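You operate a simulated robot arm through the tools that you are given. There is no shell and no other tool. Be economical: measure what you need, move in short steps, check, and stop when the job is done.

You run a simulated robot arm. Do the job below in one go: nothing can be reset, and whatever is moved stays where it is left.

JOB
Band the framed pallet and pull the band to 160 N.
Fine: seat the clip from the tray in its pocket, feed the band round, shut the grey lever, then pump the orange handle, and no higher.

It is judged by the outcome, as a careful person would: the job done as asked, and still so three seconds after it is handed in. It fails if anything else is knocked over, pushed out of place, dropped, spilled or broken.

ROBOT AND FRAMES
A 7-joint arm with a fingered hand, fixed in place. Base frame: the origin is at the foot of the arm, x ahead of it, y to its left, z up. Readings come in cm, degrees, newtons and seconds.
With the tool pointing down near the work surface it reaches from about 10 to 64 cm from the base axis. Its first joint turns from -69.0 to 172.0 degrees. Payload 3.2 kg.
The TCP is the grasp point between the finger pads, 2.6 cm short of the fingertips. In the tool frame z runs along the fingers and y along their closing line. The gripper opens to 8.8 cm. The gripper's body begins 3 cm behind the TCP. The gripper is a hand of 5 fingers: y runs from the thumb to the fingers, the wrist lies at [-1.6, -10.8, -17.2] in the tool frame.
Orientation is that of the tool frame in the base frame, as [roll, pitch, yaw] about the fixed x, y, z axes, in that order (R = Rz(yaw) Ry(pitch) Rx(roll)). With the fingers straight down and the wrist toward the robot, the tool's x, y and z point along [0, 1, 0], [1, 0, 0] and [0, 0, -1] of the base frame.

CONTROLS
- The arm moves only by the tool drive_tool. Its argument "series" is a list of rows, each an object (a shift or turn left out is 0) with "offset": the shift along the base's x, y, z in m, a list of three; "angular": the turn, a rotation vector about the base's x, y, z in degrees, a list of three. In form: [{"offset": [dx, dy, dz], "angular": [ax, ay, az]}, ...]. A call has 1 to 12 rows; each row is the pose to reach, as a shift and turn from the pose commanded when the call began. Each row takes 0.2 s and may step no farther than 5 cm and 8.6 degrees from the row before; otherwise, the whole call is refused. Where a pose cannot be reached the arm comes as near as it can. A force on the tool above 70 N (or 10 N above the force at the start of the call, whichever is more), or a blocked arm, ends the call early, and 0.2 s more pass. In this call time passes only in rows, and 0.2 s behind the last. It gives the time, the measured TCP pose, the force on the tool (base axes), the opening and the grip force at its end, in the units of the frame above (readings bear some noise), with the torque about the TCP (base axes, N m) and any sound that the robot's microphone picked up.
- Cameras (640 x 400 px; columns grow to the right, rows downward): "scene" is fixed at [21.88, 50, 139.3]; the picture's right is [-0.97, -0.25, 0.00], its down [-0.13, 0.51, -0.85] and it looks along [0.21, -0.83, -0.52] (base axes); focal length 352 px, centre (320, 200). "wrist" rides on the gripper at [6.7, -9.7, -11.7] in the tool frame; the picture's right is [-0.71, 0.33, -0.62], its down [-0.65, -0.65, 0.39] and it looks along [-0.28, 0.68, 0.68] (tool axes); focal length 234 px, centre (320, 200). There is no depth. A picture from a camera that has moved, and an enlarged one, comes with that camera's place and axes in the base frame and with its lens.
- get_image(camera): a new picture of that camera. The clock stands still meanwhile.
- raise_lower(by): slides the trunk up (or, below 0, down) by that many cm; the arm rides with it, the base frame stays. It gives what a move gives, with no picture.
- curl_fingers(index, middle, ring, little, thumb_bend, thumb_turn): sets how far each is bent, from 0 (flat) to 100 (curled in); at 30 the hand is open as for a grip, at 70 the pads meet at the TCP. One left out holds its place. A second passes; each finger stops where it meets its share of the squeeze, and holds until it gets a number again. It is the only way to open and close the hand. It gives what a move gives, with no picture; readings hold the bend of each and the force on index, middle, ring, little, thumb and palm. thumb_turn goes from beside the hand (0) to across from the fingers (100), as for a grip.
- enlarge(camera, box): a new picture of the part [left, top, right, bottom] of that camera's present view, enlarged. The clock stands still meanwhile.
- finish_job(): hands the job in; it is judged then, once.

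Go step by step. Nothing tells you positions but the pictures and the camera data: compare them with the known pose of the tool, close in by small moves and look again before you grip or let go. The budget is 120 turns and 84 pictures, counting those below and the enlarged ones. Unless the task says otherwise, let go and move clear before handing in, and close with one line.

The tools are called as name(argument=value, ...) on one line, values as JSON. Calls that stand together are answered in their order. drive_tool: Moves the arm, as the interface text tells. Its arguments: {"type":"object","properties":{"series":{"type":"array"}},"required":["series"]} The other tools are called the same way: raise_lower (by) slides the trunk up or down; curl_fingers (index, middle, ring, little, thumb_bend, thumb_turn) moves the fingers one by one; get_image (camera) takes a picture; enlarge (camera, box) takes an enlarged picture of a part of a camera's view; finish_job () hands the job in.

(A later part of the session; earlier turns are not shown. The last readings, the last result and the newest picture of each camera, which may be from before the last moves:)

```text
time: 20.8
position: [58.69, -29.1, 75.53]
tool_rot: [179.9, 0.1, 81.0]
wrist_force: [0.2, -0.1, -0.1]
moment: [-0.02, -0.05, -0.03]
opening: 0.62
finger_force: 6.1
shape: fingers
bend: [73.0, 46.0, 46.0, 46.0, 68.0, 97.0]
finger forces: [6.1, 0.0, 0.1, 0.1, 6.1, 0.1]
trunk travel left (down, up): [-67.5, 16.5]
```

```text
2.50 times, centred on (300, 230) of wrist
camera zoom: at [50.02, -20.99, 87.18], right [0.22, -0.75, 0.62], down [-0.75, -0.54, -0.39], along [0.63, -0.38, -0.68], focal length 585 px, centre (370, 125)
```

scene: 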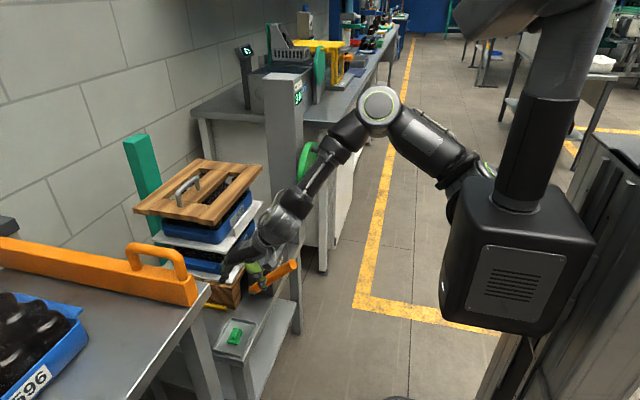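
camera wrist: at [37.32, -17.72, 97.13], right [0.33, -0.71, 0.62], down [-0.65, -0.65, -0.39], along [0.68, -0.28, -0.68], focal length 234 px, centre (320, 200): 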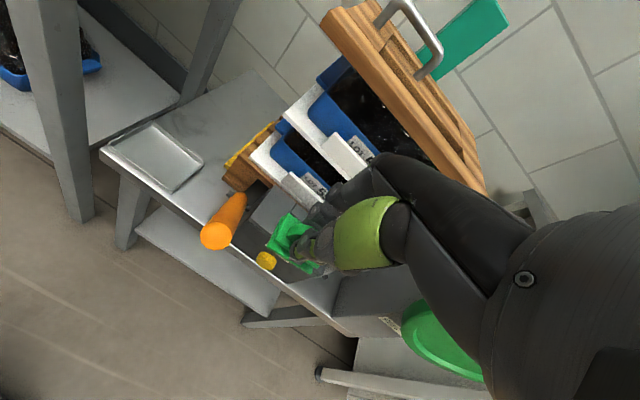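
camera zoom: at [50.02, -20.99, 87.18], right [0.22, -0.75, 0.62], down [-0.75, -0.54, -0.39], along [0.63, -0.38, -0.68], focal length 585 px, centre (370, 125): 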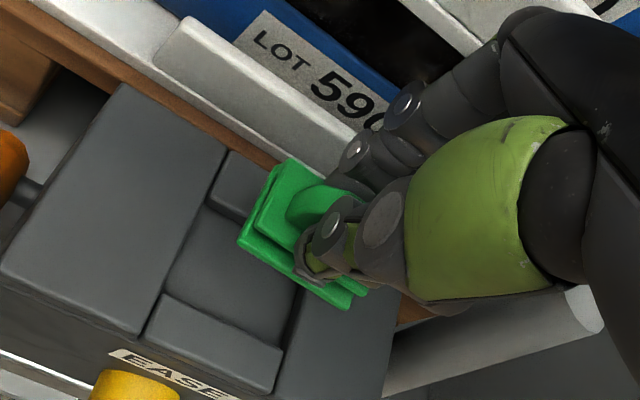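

Clip is parallel to the pocket and centred within a few millimetres. Lowering straight down towards the rim.

drive_tool(series=[{"offset": [-0.001, 0, -0.015]}, {"offset": [-0.001, 0, -0.03]}, {"offset": [-0.001, 0, -0.034]}])

enlarge(camera="scene", box=[245, 232, 295, 272])

enlarge(camera="wrist", box=[220, 150, 340, 270])

```text
time: 21.6
position: [58.43, -29.28, 72.1]
tool_rot: [180.0, -0.1, 81.0]
wrist_force: [-0.7, -1.0, -0.5]
moment: [-0.01, 0.01, -0.01]
opening: 0.63
finger_force: 6.3
shape: fingers
bend: [73.0, 46.0, 46.0, 46.0, 68.0, 97.0]
finger forces: [6.0, 0.1, 0.0, 0.1, 6.0, 0.1]
trunk travel left (down, up): [-67.5, 16.5]
```

```text
10.00 times, centred on (270, 252) of scene
camera zoom: at [21.88, 50.0, 139.3], right [-0.97, -0.25, 0.0], down [-0.13, 0.51, -0.85], along [0.21, -0.83, -0.52], focal length 3515 px, centre (820, -320)
```

zoom: 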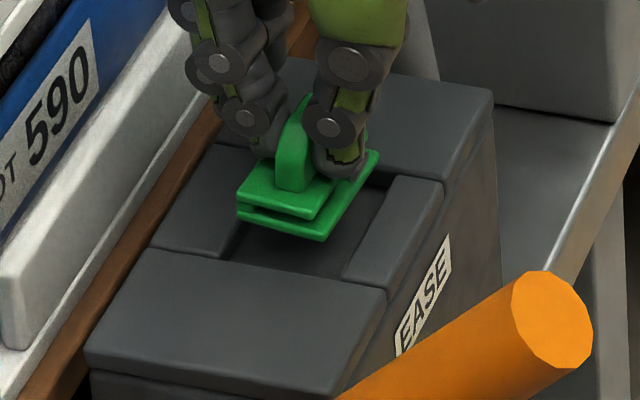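

```text
3.33 times, centred on (280, 210) of wrist
camera zoom: at [49.86, -21.05, 83.83], right [0.22, -0.75, 0.62], down [-0.75, -0.54, -0.39], along [0.63, -0.38, -0.68], focal length 781 px, centre (453, 167)
```

zoom: 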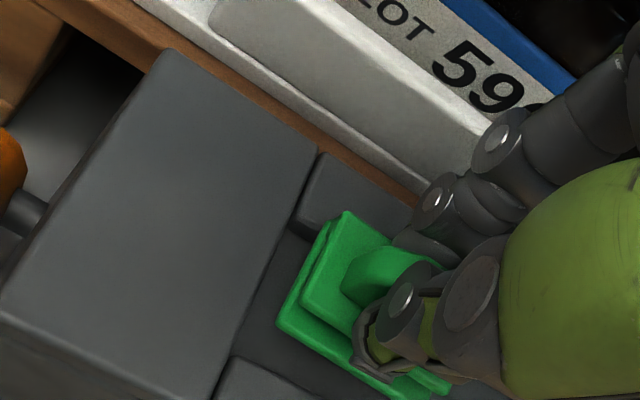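

Scene picture shows the clip turned about -5° relative to the pocket; otherwise centred, about 1.3 cm above the rim. I'll correct the yaw and lower in small steps.

drive_tool(series=[{"offset": [0, 0, 0], "angular": [0, 0, 5]}, {"offset": [0, 0, -0.005], "angular": [0, 0, 5]}, {"offset": [0, 0, -0.01], "angular": [0, 0, 5]}])

enlarge(camera="scene", box=[245, 232, 295, 272])

```text
time: 22.4
position: [58.42, -29.2, 71.11]
tool_rot: [-180.0, 0.1, 86.0]
wrist_force: [0.2, 0.4, 0.3]
moment: [0.01, -0.01, -0.02]
opening: 0.6
finger_force: 6.0
shape: fingers
bend: [73.0, 46.0, 46.0, 46.0, 68.0, 97.0]
finger forces: [6.0, 0.0, 0.0, 0.0, 6.1, 0.0]
trunk travel left (down, up): [-67.5, 16.5]
```

```text
10.00 times, centred on (270, 252) of scene
camera zoom: at [21.88, 50.0, 139.3], right [-0.97, -0.25, 0.0], down [-0.13, 0.51, -0.85], along [0.21, -0.83, -0.52], focal length 3515 px, centre (820, -320)
```

zoom: 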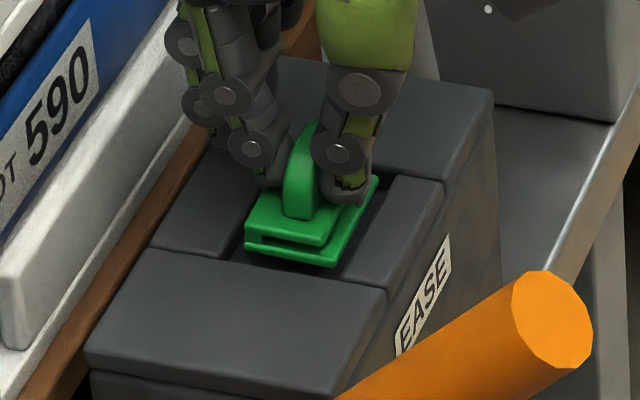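

Aligned now, just above the rim. Lowering until it seats.

drive_tool(series=[{"offset": [0.0008, -0.0003, -0.003]}, {"offset": [0.0008, -0.0003, -0.006]}, {"offset": [0.0008, -0.0003, -0.009]}, {"offset": [0.0008, -0.0003, -0.011]}])

enlarge(camera="scene", box=[245, 232, 295, 272])

```text
time: 23.4
position: [58.54, -29.15, 70.09]
tool_rot: [179.8, -0.1, 86.0]
wrist_force: [1.5, -1.0, 5.0]
moment: [0.0, 0.0, 0.02]
opening: 0.61
finger_force: 7.0
shape: fingers
bend: [73.0, 46.0, 46.0, 46.0, 68.0, 97.0]
finger forces: [7.4, 0.1, 0.0, 0.0, 6.0, 0.0]
trunk travel left (down, up): [-67.5, 16.5]
```

```text
10.00 times, centred on (270, 252) of scene
camera zoom: at [21.88, 50.0, 139.3], right [-0.97, -0.25, 0.0], down [-0.13, 0.51, -0.85], along [0.21, -0.83, -0.52], focal length 3515 px, centre (820, -320)
```

zoom: 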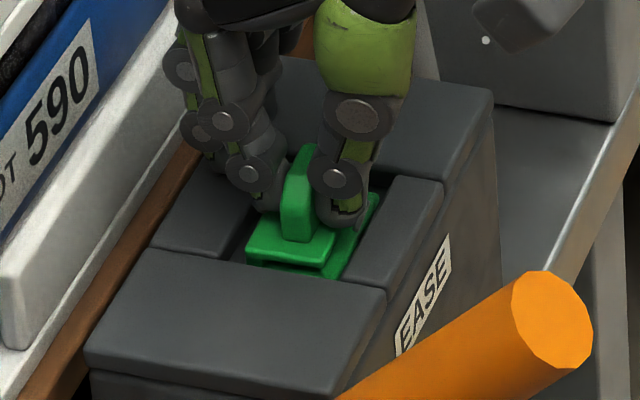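

In the pocket with 5 N of support. A tiny extra press to confirm, then release.

drive_tool(series=[{"offset": [0, 0, -0.002]}])

curl_fingers(index=55, thumb_bend=55)

drive_tool(series=[{"offset": [0, 0, 0.02]}, {"offset": [0, 0, 0.05]}, {"offset": [-0.03, 0.01, 0.08]}, {"offset": [-0.07, 0.02, 0.1]}])

enlarge(camera="scene", box=[235, 190, 315, 280])

get_image(camera="wrist")

```text
time: 23.8
position: [58.64, -29.25, 70.14]
tool_rot: [179.8, 0.0, 86.0]
wrist_force: [1.6, -1.0, 10.9]
moment: [-0.06, -0.19, -0.02]
opening: 0.58
finger_force: 9.6
shape: fingers
bend: [73.0, 45.0, 46.0, 46.0, 68.0, 97.0]
finger forces: [7.9, 5.4, 0.0, 0.1, 6.1, 0.0]
trunk travel left (down, up): [-67.5, 16.5]
```

```text
time: 24.8
position: [58.41, -29.18, 70.11]
tool_rot: [179.8, 0.1, 86.0]
wrist_force: [0.5, -1.0, 14.4]
moment: [-0.22, -0.59, 0.03]
opening: 3.45
finger_force: 7.0
shape: fingers
bend: [55.0, 44.0, 46.0, 46.0, 55.0, 97.0]
finger forces: [0.0, 14.7, 0.0, 0.0, 0.0, 0.0]
trunk travel left (down, up): [-67.5, 16.5]
```

```text
time: 25.8
position: [51.19, -27.09, 80.24]
tool_rot: [179.8, 0.0, 86.0]
wrist_force: [-0.6, -0.5, -0.2]
moment: [0.01, 0.01, -0.03]
opening: 3.45
finger_force: 0.0
shape: fingers
bend: [55.0, 46.0, 46.0, 46.0, 55.0, 97.0]
finger forces: [0.1, 0.0, 0.0, 0.1, 0.0, 0.0]
trunk travel left (down, up): [-67.5, 16.5]
```

```text
4.44 times, centred on (275, 235) of scene
camera zoom: at [21.88, 50.0, 139.3], right [-0.97, -0.25, 0.0], down [-0.13, 0.51, -0.85], along [0.21, -0.83, -0.52], focal length 1562 px, centre (520, 44)
```

zoom: 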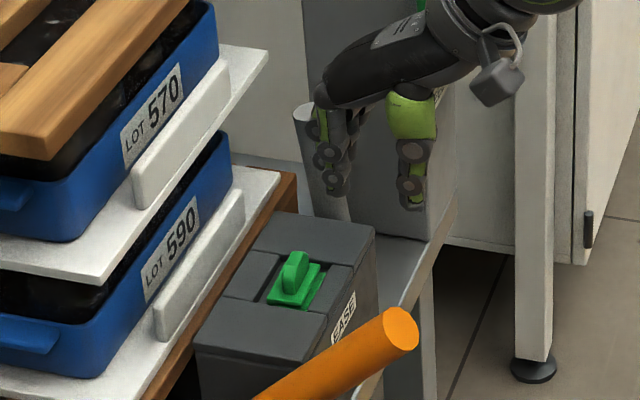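

```text
37 pictures are left
camera wrist: at [42.01, -19.77, 91.77], right [0.28, -0.73, 0.62], down [-0.7, -0.6, -0.39], along [0.66, -0.33, -0.68], focal length 234 px, centre (320, 200)
```

wrist: 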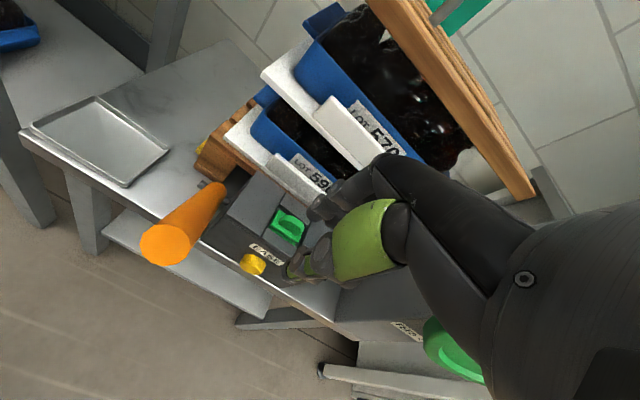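

Clip is seated. Now the feed wheel: zooming on it and the post.

enlarge(camera="scene", box=[270, 110, 370, 220])

```text
3.64 times, centred on (320, 165) of scene
camera zoom: at [21.88, 50.0, 139.3], right [-0.97, -0.25, 0.0], down [-0.13, 0.51, -0.85], along [0.21, -0.83, -0.52], focal length 1278 px, centre (320, 327)
```

zoom: 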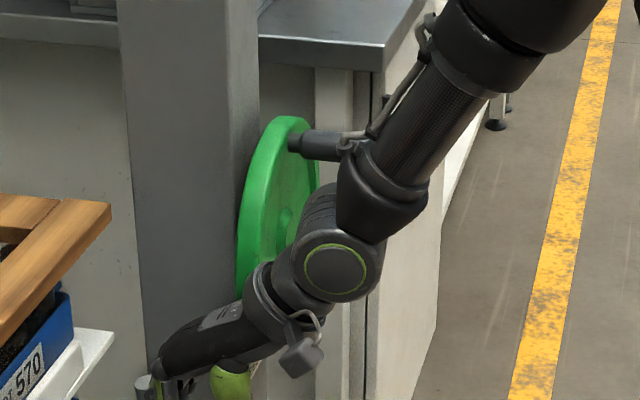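

The wheel faces the robot near (53,-57,82), crank pin near the top. I'll move back and swing the wrist camera to measure it.

drive_tool(series=[{"offset": [-0.02, -0.01, 0.04], "angular": [0, 0, -7]}, {"offset": [-0.05, -0.03, 0.07], "angular": [0, 0, -14]}, {"offset": [-0.08, -0.06, 0.1], "angular": [0, 0, -21]}, {"offset": [-0.1, -0.09, 0.13], "angular": [0, 0, -28]}, {"offset": [-0.11, -0.12, 0.15], "angular": [0, 0, -36]}])

get_image(camera="wrist")

```text
refused: row 3 steps farther than a row can; nothing moved
```

```text
35 pictures are left
camera wrist: at [42.01, -19.77, 91.77], right [0.28, -0.73, 0.62], down [-0.7, -0.6, -0.39], along [0.66, -0.33, -0.68], focal length 234 px, centre (320, 200)
```

wrist: 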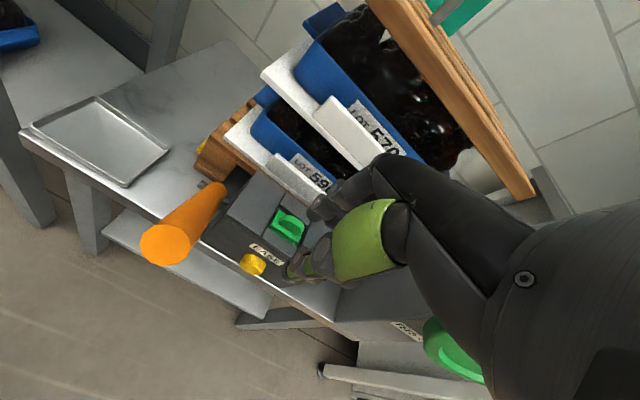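

The step was too long; repeating it with smaller steps.

drive_tool(series=[{"offset": [-0.02, -0.01, 0.035], "angular": [0, 0, -7]}, {"offset": [-0.045, -0.02, 0.065], "angular": [0, 0, -14]}, {"offset": [-0.07, -0.045, 0.09], "angular": [0, 0, -21]}, {"offset": [-0.09, -0.07, 0.11], "angular": [0, 0, -28]}, {"offset": [-0.1, -0.1, 0.13], "angular": [0, 0, -36]}, {"offset": [-0.11, -0.12, 0.15], "angular": [0, 0, -40]}])

get_image(camera="wrist")

```text
time: 27.2
position: [40.65, -39.22, 94.94]
tool_rot: [180.0, 0.0, 46.0]
wrist_force: [-0.6, -0.6, 1.5]
moment: [0.03, -0.02, -0.01]
opening: 3.44
finger_force: 0.0
shape: fingers
bend: [55.0, 46.0, 46.0, 46.0, 55.0, 97.0]
finger forces: [0.0, 0.1, 0.1, 0.0, 0.0, 0.0]
trunk travel left (down, up): [-67.5, 16.5]
```

```text
34 pictures are left
camera wrist: at [38.25, -27.7, 106.57], right [-0.25, -0.74, 0.62], down [-0.92, -0.01, -0.39], along [0.3, -0.67, -0.68], focal length 234 px, centre (320, 200)
```

wrist: 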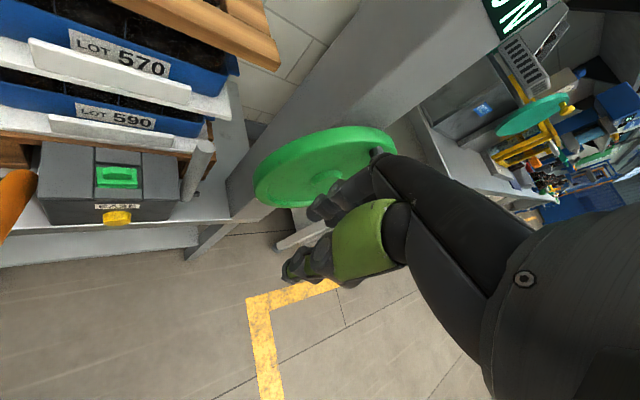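

The wheel's centre is about (52.7,-51.8,84.7), and the crank grip runs x≈44–51.5 at (y,z)≈(-55.3,92.4). I'll open the hand and tilt it 45° outward so I can cage the crank grip.

curl_fingers(index=35, middle=35, ring=35, little=35, thumb_bend=35)

drive_tool(series=[{"offset": [0, 0, 0.02], "angular": [0, 0, -7]}, {"offset": [0, 0, 0.04], "angular": [0, 0, -14]}, {"offset": [0, 0, 0.05], "angular": [0, 0, -21]}])

drive_tool(series=[{"angular": [-7.2, -3.4, 0]}, {"angular": [-14.5, -6.8, 0]}, {"angular": [-21.7, -10.1, 0]}, {"angular": [-29, -13.5, 0]}, {"angular": [-36.2, -16.9, 0]}, {"angular": [-40.8, -19, 0]}])

get_image(camera="wrist")

get_image(camera="scene")

```text
time: 28.2
position: [40.66, -39.32, 94.87]
tool_rot: [179.9, 0.0, 45.9]
wrist_force: [0.1, -0.7, -0.4]
moment: [0.0, 0.0, 0.01]
opening: 7.72
finger_force: 0.0
shape: fingers
bend: [35.0, 35.0, 35.0, 35.0, 35.0, 97.0]
finger forces: [0.1, 0.0, 0.0, 0.0, 0.0, 0.0]
trunk travel left (down, up): [-67.5, 16.5]
```

```text
time: 29.0
position: [40.56, -39.26, 99.86]
tool_rot: [-179.9, 0.0, 24.9]
wrist_force: [-0.3, 0.7, -0.3]
moment: [-0.01, -0.02, 0.0]
opening: 7.71
finger_force: 0.0
shape: fingers
bend: [35.0, 35.0, 35.0, 35.0, 35.0, 97.0]
finger forces: [0.0, 0.1, 0.1, 0.0, 0.0, 0.0]
trunk travel left (down, up): [-67.5, 16.5]
```

```text
time: 30.4
position: [40.49, -39.12, 99.95]
tool_rot: [134.8, 0.1, 25.0]
wrist_force: [0.1, -0.5, -0.4]
moment: [0.0, 0.02, 0.0]
opening: 7.73
finger_force: 0.0
shape: fingers
bend: [35.0, 35.0, 35.0, 35.0, 35.0, 97.0]
finger forces: [0.0, 0.0, 0.0, 0.0, 0.0, 0.1]
out of reach, approached as far as the arm can: row 3
trunk travel left (down, up): [-67.5, 16.5]
```

```text
33 pictures are left
camera wrist: at [40.18, -22.53, 101.22], right [-0.73, -0.11, 0.68], down [-0.67, -0.11, -0.74], along [0.15, -0.99, 0.0], focal length 234 px, centre (320, 200)
```

wrist: 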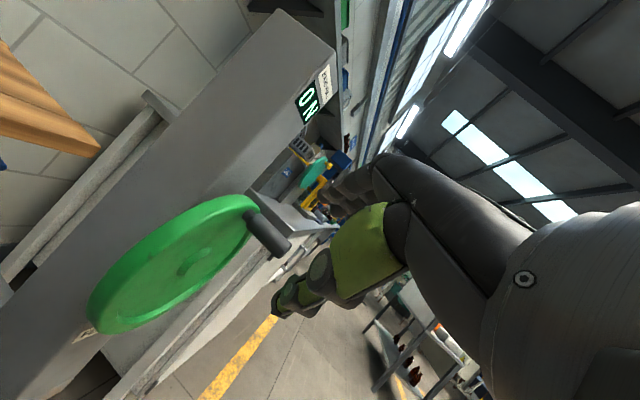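

```text
32 pictures are left
```

scene: 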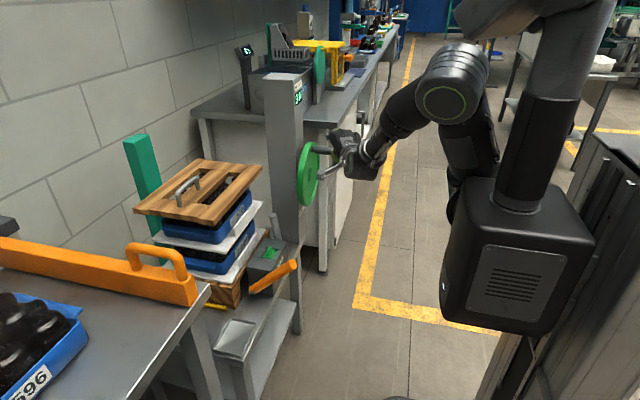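

Clear view of the wheel and crank. Zooming for a precise fix.

enlarge(camera="wrist", box=[80, 180, 320, 340])

enlarge(camera="scene", box=[285, 120, 375, 215])

```text
2.50 times, centred on (200, 260) of wrist
camera zoom: at [40.18, -22.53, 101.22], right [-0.73, -0.11, 0.68], down [-0.67, -0.11, -0.74], along [0.15, -0.99, 0.0], focal length 585 px, centre (620, 50)
```

zoom: 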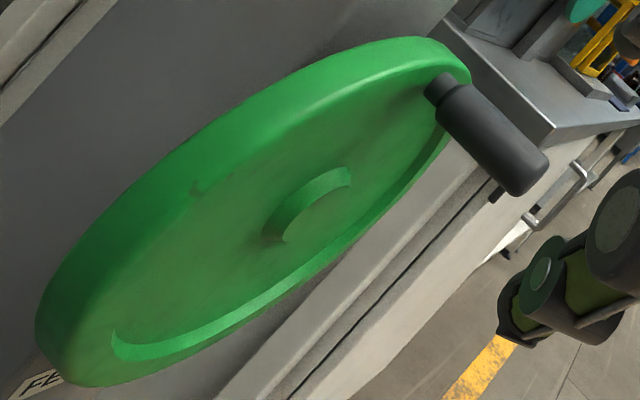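

```text
4.21 times, centred on (330, 168) of scene
camera zoom: at [21.88, 50.0, 139.3], right [-0.97, -0.25, 0.0], down [-0.13, 0.51, -0.85], along [0.21, -0.83, -0.52], focal length 1480 px, centre (278, 337)
```

zoom: 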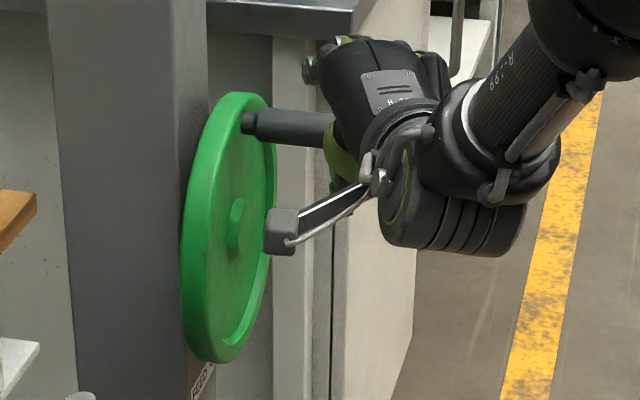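

Crank grip is at (y,z)≈(-53,93.2), x 44–50.5, at the top of the wheel; hub ≈(-53.2,83.8), radius ≈9.3. Moving to a stand-off and then in along the tool axis.

drive_tool(series=[{"offset": [0.01, -0.03, 0]}, {"offset": [0.025, -0.06, 0]}, {"offset": [0.04, -0.088, -0.01]}, {"offset": [0.05, -0.11, -0.034]}])

get_image(camera="wrist")

enlarge(camera="scene", box=[285, 110, 375, 205])

```text
time: 31.4
position: [45.74, -50.35, 96.37]
tool_rot: [135.0, 0.1, 25.0]
wrist_force: [0.4, -0.1, 0.6]
moment: [0.01, -0.02, 0.0]
opening: 7.73
finger_force: 0.0
shape: fingers
bend: [35.0, 35.0, 35.0, 35.0, 35.0, 97.0]
finger forces: [0.0, 0.0, 0.1, 0.1, 0.0, 0.0]
trunk travel left (down, up): [-67.5, 16.5]
```

```text
29 pictures are left
camera wrist: at [45.27, -33.79, 97.69], right [-0.73, -0.11, 0.68], down [-0.67, -0.1, -0.74], along [0.15, -0.99, 0.0], focal length 234 px, centre (320, 200)
```

wrist: 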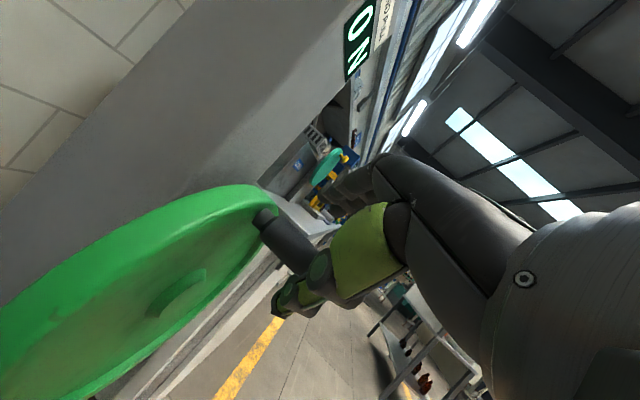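

```text
4.21 times, centred on (330, 158) of scene
camera zoom: at [21.88, 50.0, 139.3], right [-0.97, -0.25, 0.0], down [-0.13, 0.51, -0.85], along [0.21, -0.83, -0.52], focal length 1480 px, centre (278, 379)
```

zoom: 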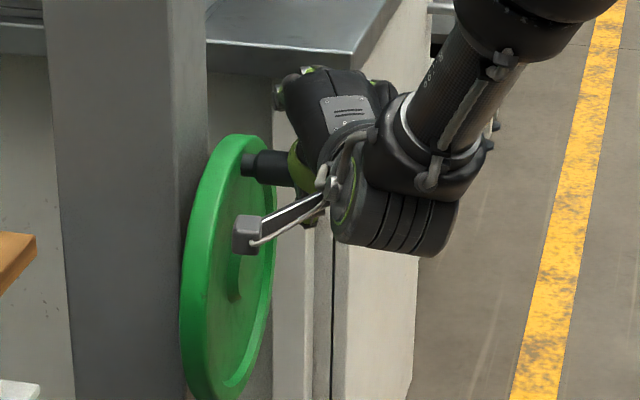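

Closing the last 4 cm along the approach line, then curling loosely round the grip to feel it.

drive_tool(series=[{"offset": [0.003, -0.008, -0.01]}, {"offset": [0.006, -0.015, -0.02]}, {"offset": [0.008, -0.0215, -0.03]}])

curl_fingers(index=58, middle=58, ring=58, thumb_bend=58)

get_image(camera="wrist")

```text
time: 32.2
position: [46.32, -52.43, 93.4]
tool_rot: [135.1, 0.0, 25.0]
wrist_force: [-0.1, -0.5, 0.9]
moment: [0.01, 0.0, 0.01]
opening: 7.73
finger_force: 0.0
shape: fingers
bend: [35.0, 35.0, 35.0, 35.0, 35.0, 97.0]
finger forces: [0.0, 0.1, 0.1, 0.0, 0.0, 0.0]
trunk travel left (down, up): [-67.5, 16.5]
```

```text
time: 33.2
position: [46.28, -52.33, 93.56]
tool_rot: [134.9, 0.0, 25.1]
wrist_force: [1.9, -1.8, 3.6]
moment: [-0.01, -0.04, -0.02]
opening: 3.46
finger_force: 2.0
shape: fingers
bend: [54.0, 57.0, 57.0, 35.0, 57.0, 97.0]
finger forces: [4.2, 0.0, 0.0, 0.0, 0.1, 0.0]
trunk travel left (down, up): [-67.5, 16.5]
```

```text
27 pictures are left
camera wrist: at [45.95, -35.78, 94.89], right [-0.73, -0.11, 0.68], down [-0.67, -0.1, -0.74], along [0.15, -0.99, 0.0], focal length 234 px, centre (320, 200)
```

wrist: 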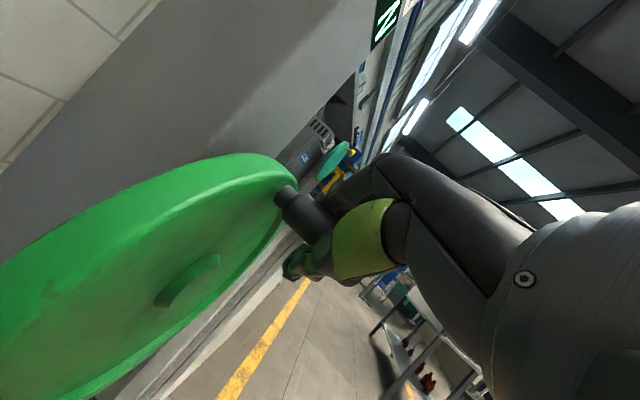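

The index met the grip from the finger side, so it's caged. I'll snug the thumb lightly and try a small clockwise turn (as seen facing the wheel).

curl_fingers(index=60, middle=60, ring=58, thumb_bend=63)

drive_tool(series=[{"offset": [0, -0.008, -0.0003]}, {"offset": [0, -0.0163, -0.0014]}, {"offset": [0, -0.0243, -0.0032]}, {"offset": [0, -0.0322, -0.0057]}])

enlarge(camera="scene", box=[230, 60, 390, 260])

```text
time: 34.2
position: [46.31, -52.32, 93.52]
tool_rot: [134.9, 0.0, 25.0]
wrist_force: [1.6, -1.7, 5.1]
moment: [-0.03, -0.09, -0.02]
opening: 2.87
finger_force: 3.9
shape: fingers
bend: [54.0, 60.0, 57.0, 35.0, 62.0, 97.0]
finger forces: [6.1, 0.0, 0.0, 0.0, 1.0, 0.0]
trunk travel left (down, up): [-67.5, 16.5]
```

```text
time: 35.2
position: [46.41, -54.93, 93.06]
tool_rot: [135.0, 0.2, 25.2]
wrist_force: [-2.2, 30.5, -6.3]
moment: [-0.04, -0.03, -0.18]
opening: 3.49
finger_force: 13.0
shape: fingers
bend: [60.0, 60.0, 57.0, 35.0, 53.0, 93.0]
finger forces: [0.0, 0.0, 0.0, 0.0, 27.2, 0.1]
trunk travel left (down, up): [-67.5, 16.5]
```

```text
2.00 times, centred on (310, 160) of scene
camera zoom: at [21.88, 50.0, 139.3], right [-0.97, -0.25, 0.0], down [-0.13, 0.51, -0.85], along [0.21, -0.83, -0.52], focal length 703 px, centre (340, 280)
```

zoom: 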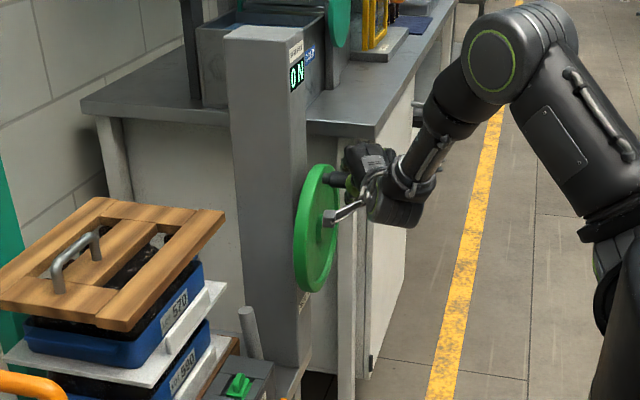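

Strong resistance that way (30 N) with little turn; I'll back off and try the other direction.

drive_tool(series=[{"offset": [0, 0.016, 0.0045]}, {"offset": [0, 0.0322, 0.0057]}, {"offset": [0, 0.0402, 0.0054]}, {"offset": [0, 0.0485, 0.0043]}, {"offset": [0, 0.0565, 0.0025]}])

enlarge(camera="scene", box=[230, 60, 390, 260])

```text
time: 36.4
position: [46.18, -49.91, 93.21]
tool_rot: [134.9, 0.0, 25.0]
wrist_force: [-2.7, -2.3, 4.3]
moment: [-0.05, -0.12, -0.06]
opening: 2.81
finger_force: 3.8
shape: fingers
bend: [56.0, 60.0, 57.0, 35.0, 61.0, 97.0]
finger forces: [6.1, 0.0, 0.0, 0.1, 1.9, 0.0]
trunk travel left (down, up): [-67.5, 16.5]
```

```text
2.00 times, centred on (310, 160) of scene
camera zoom: at [21.88, 50.0, 139.3], right [-0.97, -0.25, 0.0], down [-0.13, 0.51, -0.85], along [0.21, -0.83, -0.52], focal length 703 px, centre (340, 280)
```

zoom: 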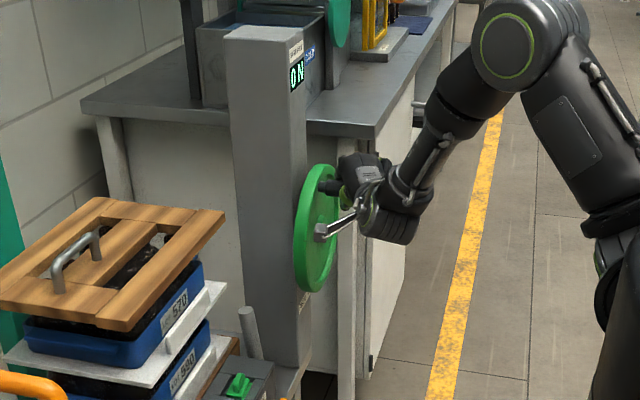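

It turns readily this way (toward +y over the top). Following the circle.

drive_tool(series=[{"offset": [0, 0.0154, -0.0056]}, {"offset": [0, 0.0296, -0.0138]}, {"offset": [0, 0.0421, -0.0243]}, {"offset": [0, 0.0527, -0.0369]}])

enlarge(camera="scene", box=[230, 60, 390, 260])

```text
time: 37.4
position: [46.39, -44.52, 89.4]
tool_rot: [134.9, 0.1, 25.0]
wrist_force: [-1.0, 1.7, 4.6]
moment: [-0.13, -0.11, -0.02]
opening: 2.76
finger_force: 3.2
shape: fingers
bend: [57.0, 60.0, 57.0, 35.0, 61.0, 97.0]
finger forces: [4.8, 0.0, 0.0, 0.0, 2.3, 0.1]
trunk travel left (down, up): [-67.5, 16.5]
```

```text
2.00 times, centred on (310, 160) of scene
camera zoom: at [21.88, 50.0, 139.3], right [-0.97, -0.25, 0.0], down [-0.13, 0.51, -0.85], along [0.21, -0.83, -0.52], focal length 703 px, centre (340, 280)
```

zoom: 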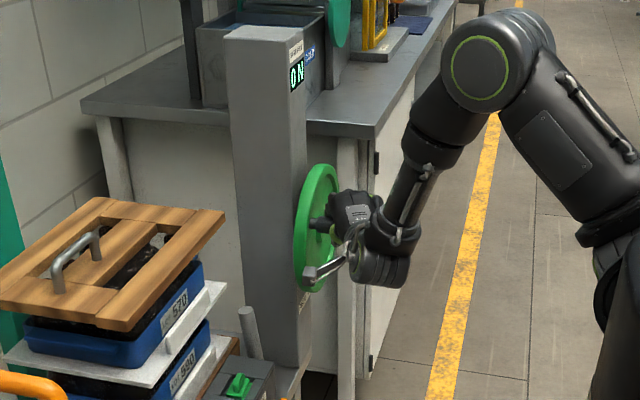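

Light forces; continuing round.

drive_tool(series=[{"offset": [0, 0.0082, -0.0142]}, {"offset": [0, 0.0138, -0.0296]}, {"offset": [0, 0.0166, -0.0457]}, {"offset": [0, 0.0166, -0.0621]}, {"offset": [0, 0.0138, -0.0782]}])

enlarge(camera="scene", box=[230, 100, 390, 300])

```text
time: 38.6
position: [46.25, -43.28, 81.51]
tool_rot: [135.0, 0.0, 24.9]
wrist_force: [0.8, -1.1, 2.9]
moment: [-0.01, -0.1, -0.01]
opening: 2.71
finger_force: 2.2
shape: fingers
bend: [57.0, 60.0, 57.0, 35.0, 62.0, 97.0]
finger forces: [3.7, 0.1, 0.0, 0.0, 1.3, 0.0]
trunk travel left (down, up): [-67.5, 16.5]
```

```text
2.00 times, centred on (310, 200) of scene
camera zoom: at [21.88, 50.0, 139.3], right [-0.97, -0.25, 0.0], down [-0.13, 0.51, -0.85], along [0.21, -0.83, -0.52], focal length 703 px, centre (340, 200)
```

zoom: 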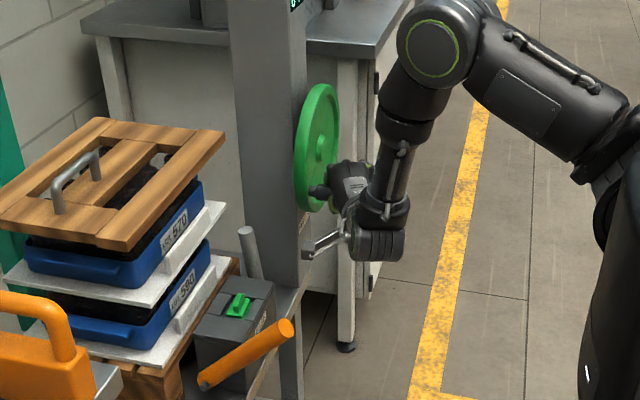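

Continuing through the bottom.

drive_tool(series=[{"offset": [0, -0.0056, -0.0154]}, {"offset": [0, -0.0138, -0.0296]}, {"offset": [0, -0.0243, -0.0421]}, {"offset": [0, -0.0369, -0.0527]}, {"offset": [0, -0.0511, -0.0609]}, {"offset": [0, -0.0665, -0.0665]}, {"offset": [0, -0.0826, -0.0693]}])

get_image(camera="scene")

```text
time: 40.2
position: [46.33, -51.44, 74.62]
tool_rot: [135.0, 0.0, 25.0]
wrist_force: [-0.5, 1.0, 5.4]
moment: [-0.04, -0.14, 0.01]
opening: 2.77
finger_force: 4.0
shape: fingers
bend: [55.0, 60.0, 57.0, 35.0, 62.0, 97.0]
finger forces: [5.4, 0.0, 0.0, 0.1, 2.5, 0.0]
trunk travel left (down, up): [-67.5, 16.5]
```

```text
22 pictures are left
```

scene: 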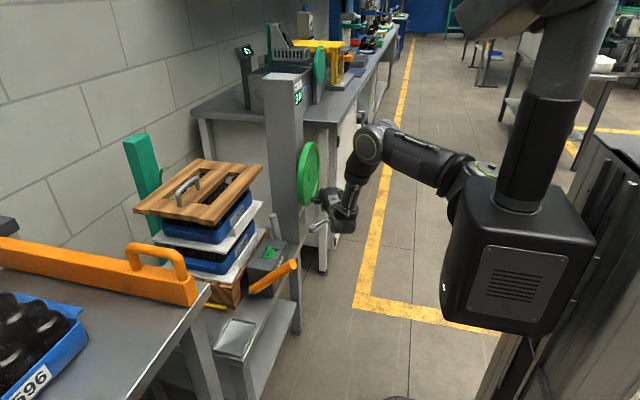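

Continuing up the far side.

drive_tool(series=[{"offset": [0, -0.0164, 0]}, {"offset": [0, -0.0325, 0.0028]}, {"offset": [0, -0.0479, 0.0085]}, {"offset": [0, -0.0621, 0.0166]}, {"offset": [0, -0.0747, 0.0272]}, {"offset": [0, -0.0852, 0.0397]}, {"offset": [0, -0.0934, 0.0539]}])

```text
time: 41.8
position: [46.21, -60.87, 80.22]
tool_rot: [135.0, 0.0, 25.0]
wrist_force: [-0.5, 1.1, -3.1]
moment: [-0.05, -0.05, 0.0]
opening: 2.84
finger_force: 2.7
shape: fingers
bend: [59.0, 60.0, 57.0, 35.0, 60.0, 96.0]
finger forces: [1.8, 0.0, 0.1, 0.1, 3.6, 0.0]
trunk travel left (down, up): [-67.5, 16.5]
```

Forces small; finishing the turn.

drive_tool(series=[{"offset": [0, -0.0056, 0.0154]}, {"offset": [0, -0.0085, 0.0315]}, {"offset": [0, -0.0085, 0.0479]}, {"offset": [0, -0.0056, 0.0641]}, {"offset": [0, 0, 0.0794]}, {"offset": [0, 0.0082, 0.0936]}, {"offset": [0, 0.0187, 0.1062]}, {"offset": [0, 0.0313, 0.1167]}, {"offset": [0, 0.0455, 0.1249]}, {"offset": [0, 0.0609, 0.1305]}, {"offset": [0, 0.077, 0.1334]}])

get_image(camera="scene")

```text
time: 44.2
position: [46.21, -53.06, 93.32]
tool_rot: [135.1, 0.0, 24.9]
wrist_force: [-0.4, -0.1, -0.5]
moment: [0.02, 0.02, 0.0]
opening: 2.14
finger_force: 0.0
shape: fingers
bend: [60.0, 60.0, 57.0, 35.0, 63.0, 97.0]
finger forces: [0.0, 0.0, 0.0, 0.1, 0.0, 0.0]
trunk travel left (down, up): [-67.5, 16.5]
```

```text
21 pictures are left
```

scene: 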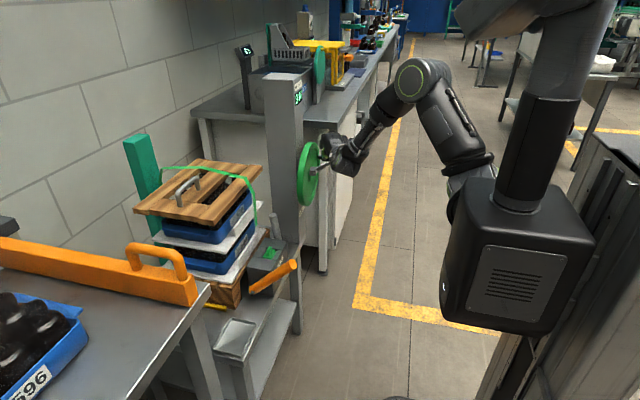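

A green band now shows over the load. Zooming in.

enlarge(camera="scene", box=[115, 120, 345, 310])

get_image(camera="wrist")

```text
2.11 times, centred on (230, 215) of scene
camera zoom: at [21.88, 50.0, 139.3], right [-0.97, -0.25, 0.0], down [-0.13, 0.51, -0.85], along [0.21, -0.83, -0.52], focal length 740 px, centre (510, 168)
```

zoom: 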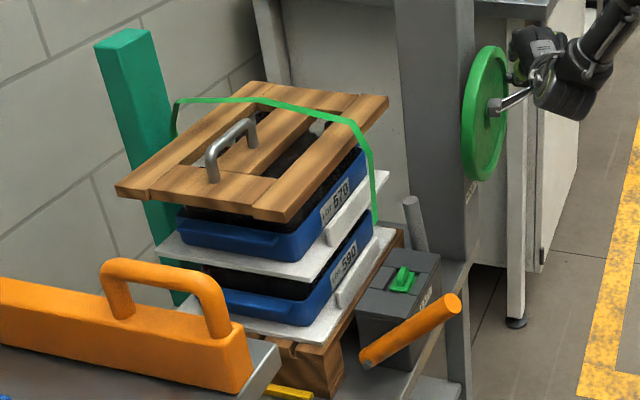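

```text
19 pictures are left
camera wrist: at [45.96, -36.55, 94.66], right [-0.73, -0.11, 0.68], down [-0.67, -0.11, -0.74], along [0.15, -0.99, 0.0], focal length 234 px, centre (320, 200)
```

wrist: 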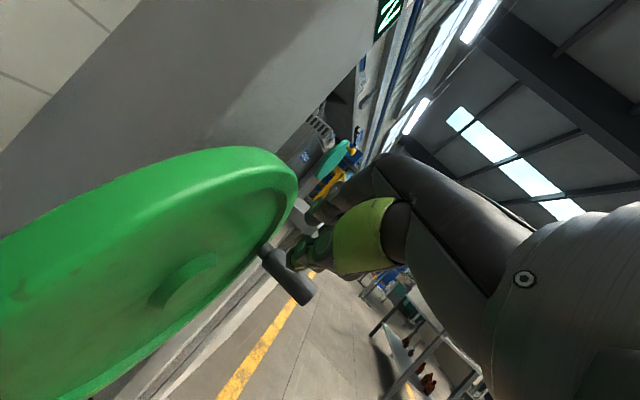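

The grip slipped out of my fingers near the 295° mark (it lies around (y,z)=(-61,88)); the band needs the rest of the turn. I'll open, advance onto it more deeply and wrap it more firmly.

curl_fingers(index=33, middle=33, ring=33, little=33, thumb_bend=33)

drive_tool(series=[{"offset": [0, -0.022, -0.015]}, {"offset": [0, -0.045, -0.03]}, {"offset": [0, -0.065, -0.042]}, {"offset": [0, -0.08, -0.052]}])

get_image(camera="wrist")

```text
time: 45.2
position: [46.29, -53.25, 93.24]
tool_rot: [135.0, 0.0, 25.0]
wrist_force: [0.5, 0.5, -0.4]
moment: [-0.03, -0.02, -0.01]
opening: 8.13
finger_force: 0.0
shape: fingers
bend: [33.0, 33.0, 33.0, 33.0, 33.0, 97.0]
finger forces: [0.0, 0.0, 0.1, 0.1, 0.0, 0.0]
trunk travel left (down, up): [-67.5, 16.5]
```

```text
time: 46.2
position: [46.22, -61.3, 88.16]
tool_rot: [135.0, 0.0, 25.0]
wrist_force: [0.5, 0.4, 0.4]
moment: [0.02, -0.01, 0.02]
opening: 8.16
finger_force: 0.1
shape: fingers
bend: [33.0, 33.0, 33.0, 33.0, 33.0, 97.0]
finger forces: [0.0, 0.1, 0.0, 0.0, 0.1, 0.1]
trunk travel left (down, up): [-67.5, 16.5]
```

```text
18 pictures are left
camera wrist: at [45.87, -44.69, 89.47], right [-0.73, -0.11, 0.68], down [-0.67, -0.1, -0.74], along [0.15, -0.99, 0.0], focal length 234 px, centre (320, 200)
```

wrist: 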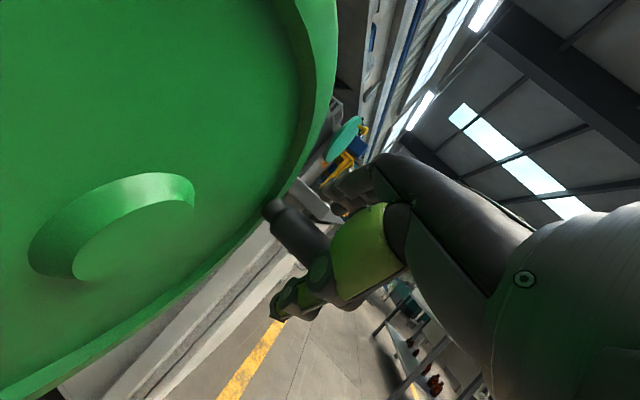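

Halfway there; going 3 cm deeper and wrapping.

drive_tool(series=[{"offset": [0, -0.01, -0.011]}, {"offset": [0, -0.019, -0.021]}])

curl_fingers(index=68, middle=75, ring=75, little=60, thumb_bend=68)

get_image(camera="wrist")

```text
time: 46.8
position: [46.35, -63.09, 86.1]
tool_rot: [135.0, 0.0, 24.9]
wrist_force: [-0.1, 0.0, -0.1]
moment: [0.01, -0.03, -0.01]
opening: 8.15
finger_force: 0.1
shape: fingers
bend: [33.0, 33.0, 33.0, 33.0, 33.0, 97.0]
finger forces: [0.0, 0.0, 0.0, 0.1, 0.1, 0.0]
trunk travel left (down, up): [-67.5, 16.5]
```

```text
time: 47.8
position: [46.35, -63.09, 85.97]
tool_rot: [135.0, 0.1, 25.0]
wrist_force: [-4.2, 4.9, -5.0]
moment: [-0.09, -0.07, 0.03]
opening: 2.16
finger_force: 8.2
shape: fingers
bend: [64.0, 75.0, 75.0, 60.0, 61.0, 97.0]
finger forces: [4.8, 0.0, 0.0, 0.0, 12.1, 0.0]
trunk travel left (down, up): [-67.5, 16.5]
```

```text
17 pictures are left
camera wrist: at [45.84, -46.5, 87.44], right [-0.73, -0.11, 0.68], down [-0.67, -0.1, -0.74], along [0.15, -0.99, 0.0], focal length 234 px, centre (320, 200)
```

wrist: 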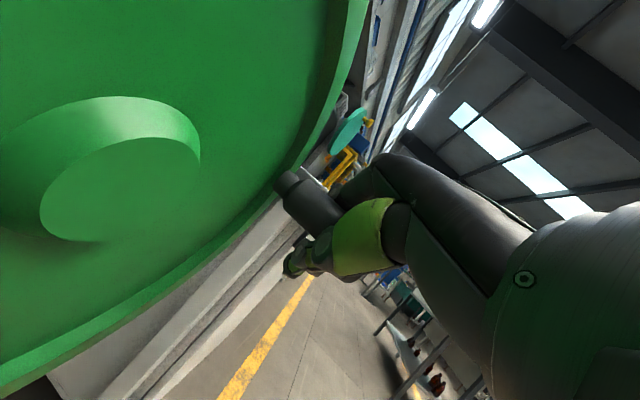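

Held between index and thumb at about 287°. Continuing in a shorter arc.

drive_tool(series=[{"offset": [0, 0.0062, 0.0154]}, {"offset": [0, 0.015, 0.0294]}, {"offset": [0, 0.026, 0.0417]}, {"offset": [0, 0.0391, 0.0519]}])

get_image(camera="wrist")

```text
time: 48.8
position: [46.27, -59.26, 91.08]
tool_rot: [135.3, 0.0, 25.0]
wrist_force: [-3.7, 1.1, -10.9]
moment: [-0.33, -0.12, 0.0]
opening: 1.87
finger_force: 8.0
shape: fingers
bend: [66.0, 75.0, 75.0, 60.0, 61.0, 97.0]
finger forces: [3.2, 0.1, 0.0, 0.1, 12.7, 0.0]
trunk travel left (down, up): [-67.5, 16.5]
```

```text
16 pictures are left
camera wrist: at [45.94, -42.74, 92.44], right [-0.73, -0.11, 0.68], down [-0.67, -0.1, -0.74], along [0.15, -0.99, 0.0], focal length 234 px, centre (320, 200)
```

wrist: 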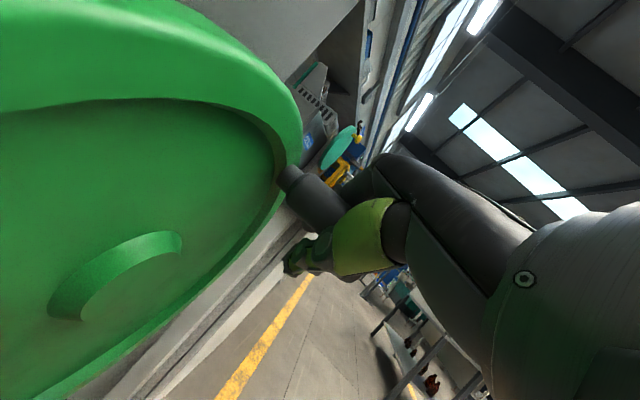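

Still holding. Finishing to the top.

drive_tool(series=[{"offset": [0, 0.0146, 0.0065]}, {"offset": [0, 0.0304, 0.0108]}, {"offset": [0, 0.0468, 0.0125]}])

enlarge(camera="scene", box=[115, 110, 375, 310])

```text
time: 49.6
position: [45.74, -56.57, 91.92]
tool_rot: [135.2, -0.1, 23.9]
wrist_force: [-0.8, -65.7, -9.2]
moment: [0.8, -0.16, -0.38]
opening: 2.82
finger_force: 28.1
shape: fingers
bend: [48.0, 63.0, 74.0, 60.0, 68.0, 97.0]
finger forces: [23.0, 20.8, 11.7, 0.0, 0.0, 0.0]
trunk travel left (down, up): [-67.5, 16.5]
```

```text
2.00 times, centred on (245, 210) of scene
camera zoom: at [21.88, 50.0, 139.3], right [-0.97, -0.25, 0.0], down [-0.13, 0.51, -0.85], along [0.21, -0.83, -0.52], focal length 703 px, centre (470, 180)
```

zoom: 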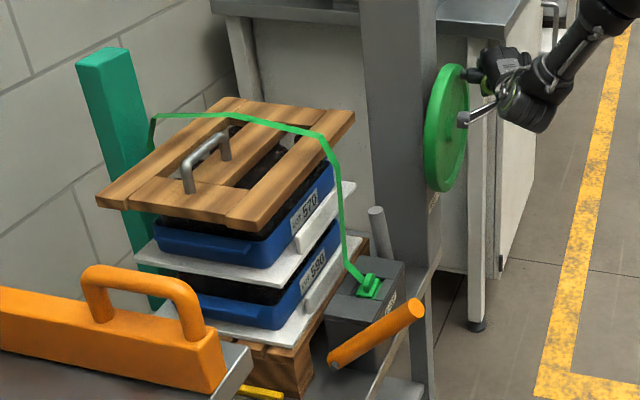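

The band now reaches the clip and the wheel has hit its stop. I'll relax, open, and back out.

drive_tool(series=[{"offset": [0, -0.012, -0.003]}, {"offset": [0, -0.022, -0.006]}])

curl_fingers(index=30, middle=30, ring=30, little=30, thumb_bend=30)

drive_tool(series=[{"offset": [0, 0.018, 0.02]}, {"offset": [-0.005, 0.036, 0.04]}, {"offset": [-0.01, 0.06, 0.07]}, {"offset": [-0.03, 0.09, 0.1]}])

enlarge(camera="scene", box=[225, 110, 375, 300])

```text
time: 50.2
position: [46.02, -57.0, 92.04]
tool_rot: [135.0, -0.1, 24.7]
wrist_force: [-11.2, -21.2, 6.2]
moment: [0.14, -0.31, -0.25]
opening: 2.57
finger_force: 19.5
shape: fingers
bend: [53.0, 72.0, 74.0, 60.0, 66.0, 97.0]
finger forces: [17.5, 10.6, 5.4, 0.0, 5.7, 0.0]
trunk travel left (down, up): [-67.5, 16.5]
```

```text
time: 51.2
position: [46.26, -56.8, 91.98]
tool_rot: [135.0, 0.0, 25.1]
wrist_force: [-0.2, 0.7, 0.3]
moment: [-0.03, 0.0, 0.0]
opening: 8.76
finger_force: 0.1
shape: fingers
bend: [30.0, 30.0, 30.0, 30.0, 30.0, 97.0]
finger forces: [0.0, 0.0, 0.1, 0.0, 0.0, 0.0]
trunk travel left (down, up): [-67.5, 16.5]
```

```text
time: 52.2
position: [42.96, -47.29, 102.28]
tool_rot: [134.8, 0.1, 25.0]
wrist_force: [0.2, 0.1, -0.2]
moment: [0.01, 0.04, -0.04]
opening: 8.79
finger_force: 0.1
shape: fingers
bend: [30.0, 30.0, 30.0, 30.0, 30.0, 97.0]
finger forces: [0.0, 0.0, 0.1, 0.1, 0.0, 0.0]
trunk travel left (down, up): [-67.5, 16.5]
```

```text
2.11 times, centred on (300, 205) of scene
camera zoom: at [21.88, 50.0, 139.3], right [-0.97, -0.25, 0.0], down [-0.13, 0.51, -0.85], along [0.21, -0.83, -0.52], focal length 740 px, centre (362, 190)
```

zoom: 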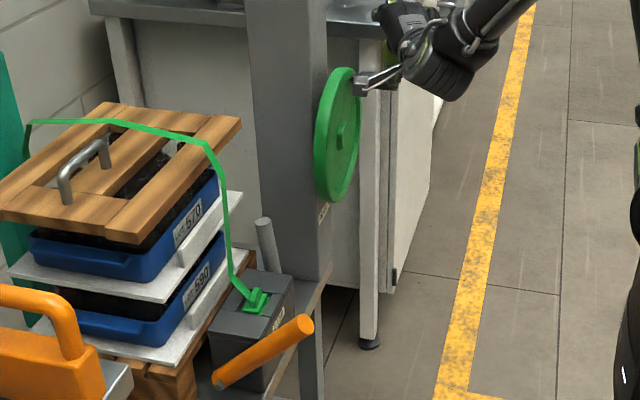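

The band is fed to the clip. Next the grey lever: its tip was near (60,-38.2,75.8), leaning toward the pallet. I'll straighten the hand and look at it closely.

drive_tool(series=[{"angular": [7.2, 3.4, 0]}, {"angular": [14.5, 6.8, 0]}, {"angular": [21.7, 10.1, 0]}, {"angular": [29, 13.5, 0]}, {"angular": [36.2, 16.9, 0]}, {"angular": [40.8, 19, 0]}])

drive_tool(series=[{"offset": [0, 0.02, 0], "angular": [0, 0, 8]}, {"offset": [0, 0.04, 0], "angular": [0, 0, 16]}, {"offset": [0, 0.06, 0], "angular": [0, 0, 24]}, {"offset": [0.01, 0.07, -0.01], "angular": [0, 0, 32]}, {"offset": [0.03, 0.08, -0.02], "angular": [0, 0, 40]}, {"offset": [0.05, 0.085, -0.04], "angular": [0, 0, 48]}, {"offset": [0.07, 0.085, -0.07], "angular": [0, 0, 56]}, {"offset": [0.085, 0.085, -0.11], "angular": [0, 0, 64]}, {"offset": [0.09, 0.085, -0.14], "angular": [0, 0, 65]}])

get_image(camera="wrist")

```text
time: 53.6
position: [43.13, -47.62, 101.93]
tool_rot: [-179.9, 0.0, 25.0]
wrist_force: [-0.8, -0.2, 0.3]
moment: [-0.01, 0.01, 0.01]
opening: 8.76
finger_force: 0.0
shape: fingers
bend: [30.0, 30.0, 30.0, 30.0, 30.0, 97.0]
finger forces: [0.1, 0.1, 0.1, 0.0, 0.0, 0.1]
trunk travel left (down, up): [-67.5, 16.5]
```

```text
time: 55.6
position: [52.29, -39.27, 87.89]
tool_rot: [-180.0, 0.1, 90.1]
wrist_force: [-0.6, 0.3, 0.0]
moment: [0.0, -0.01, -0.01]
opening: 8.77
finger_force: 0.1
shape: fingers
bend: [30.0, 30.0, 30.0, 30.0, 30.0, 97.0]
finger forces: [0.0, 0.0, 0.0, 0.0, 0.1, 0.0]
trunk travel left (down, up): [-67.5, 16.5]
```

```text
13 pictures are left
camera wrist: at [42.58, -32.53, 99.54], right [0.33, -0.71, 0.62], down [-0.65, -0.65, -0.39], along [0.68, -0.28, -0.68], focal length 234 px, centre (320, 200)
```

wrist: 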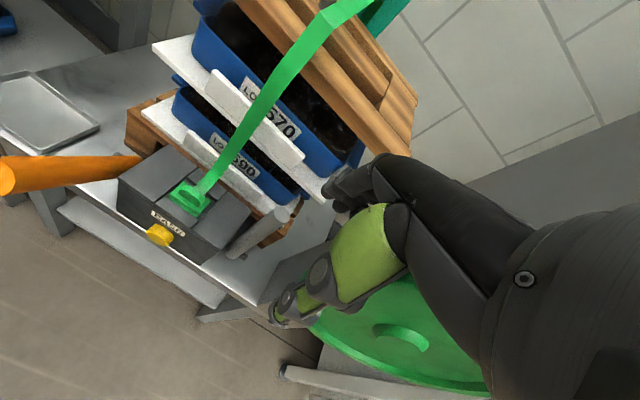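

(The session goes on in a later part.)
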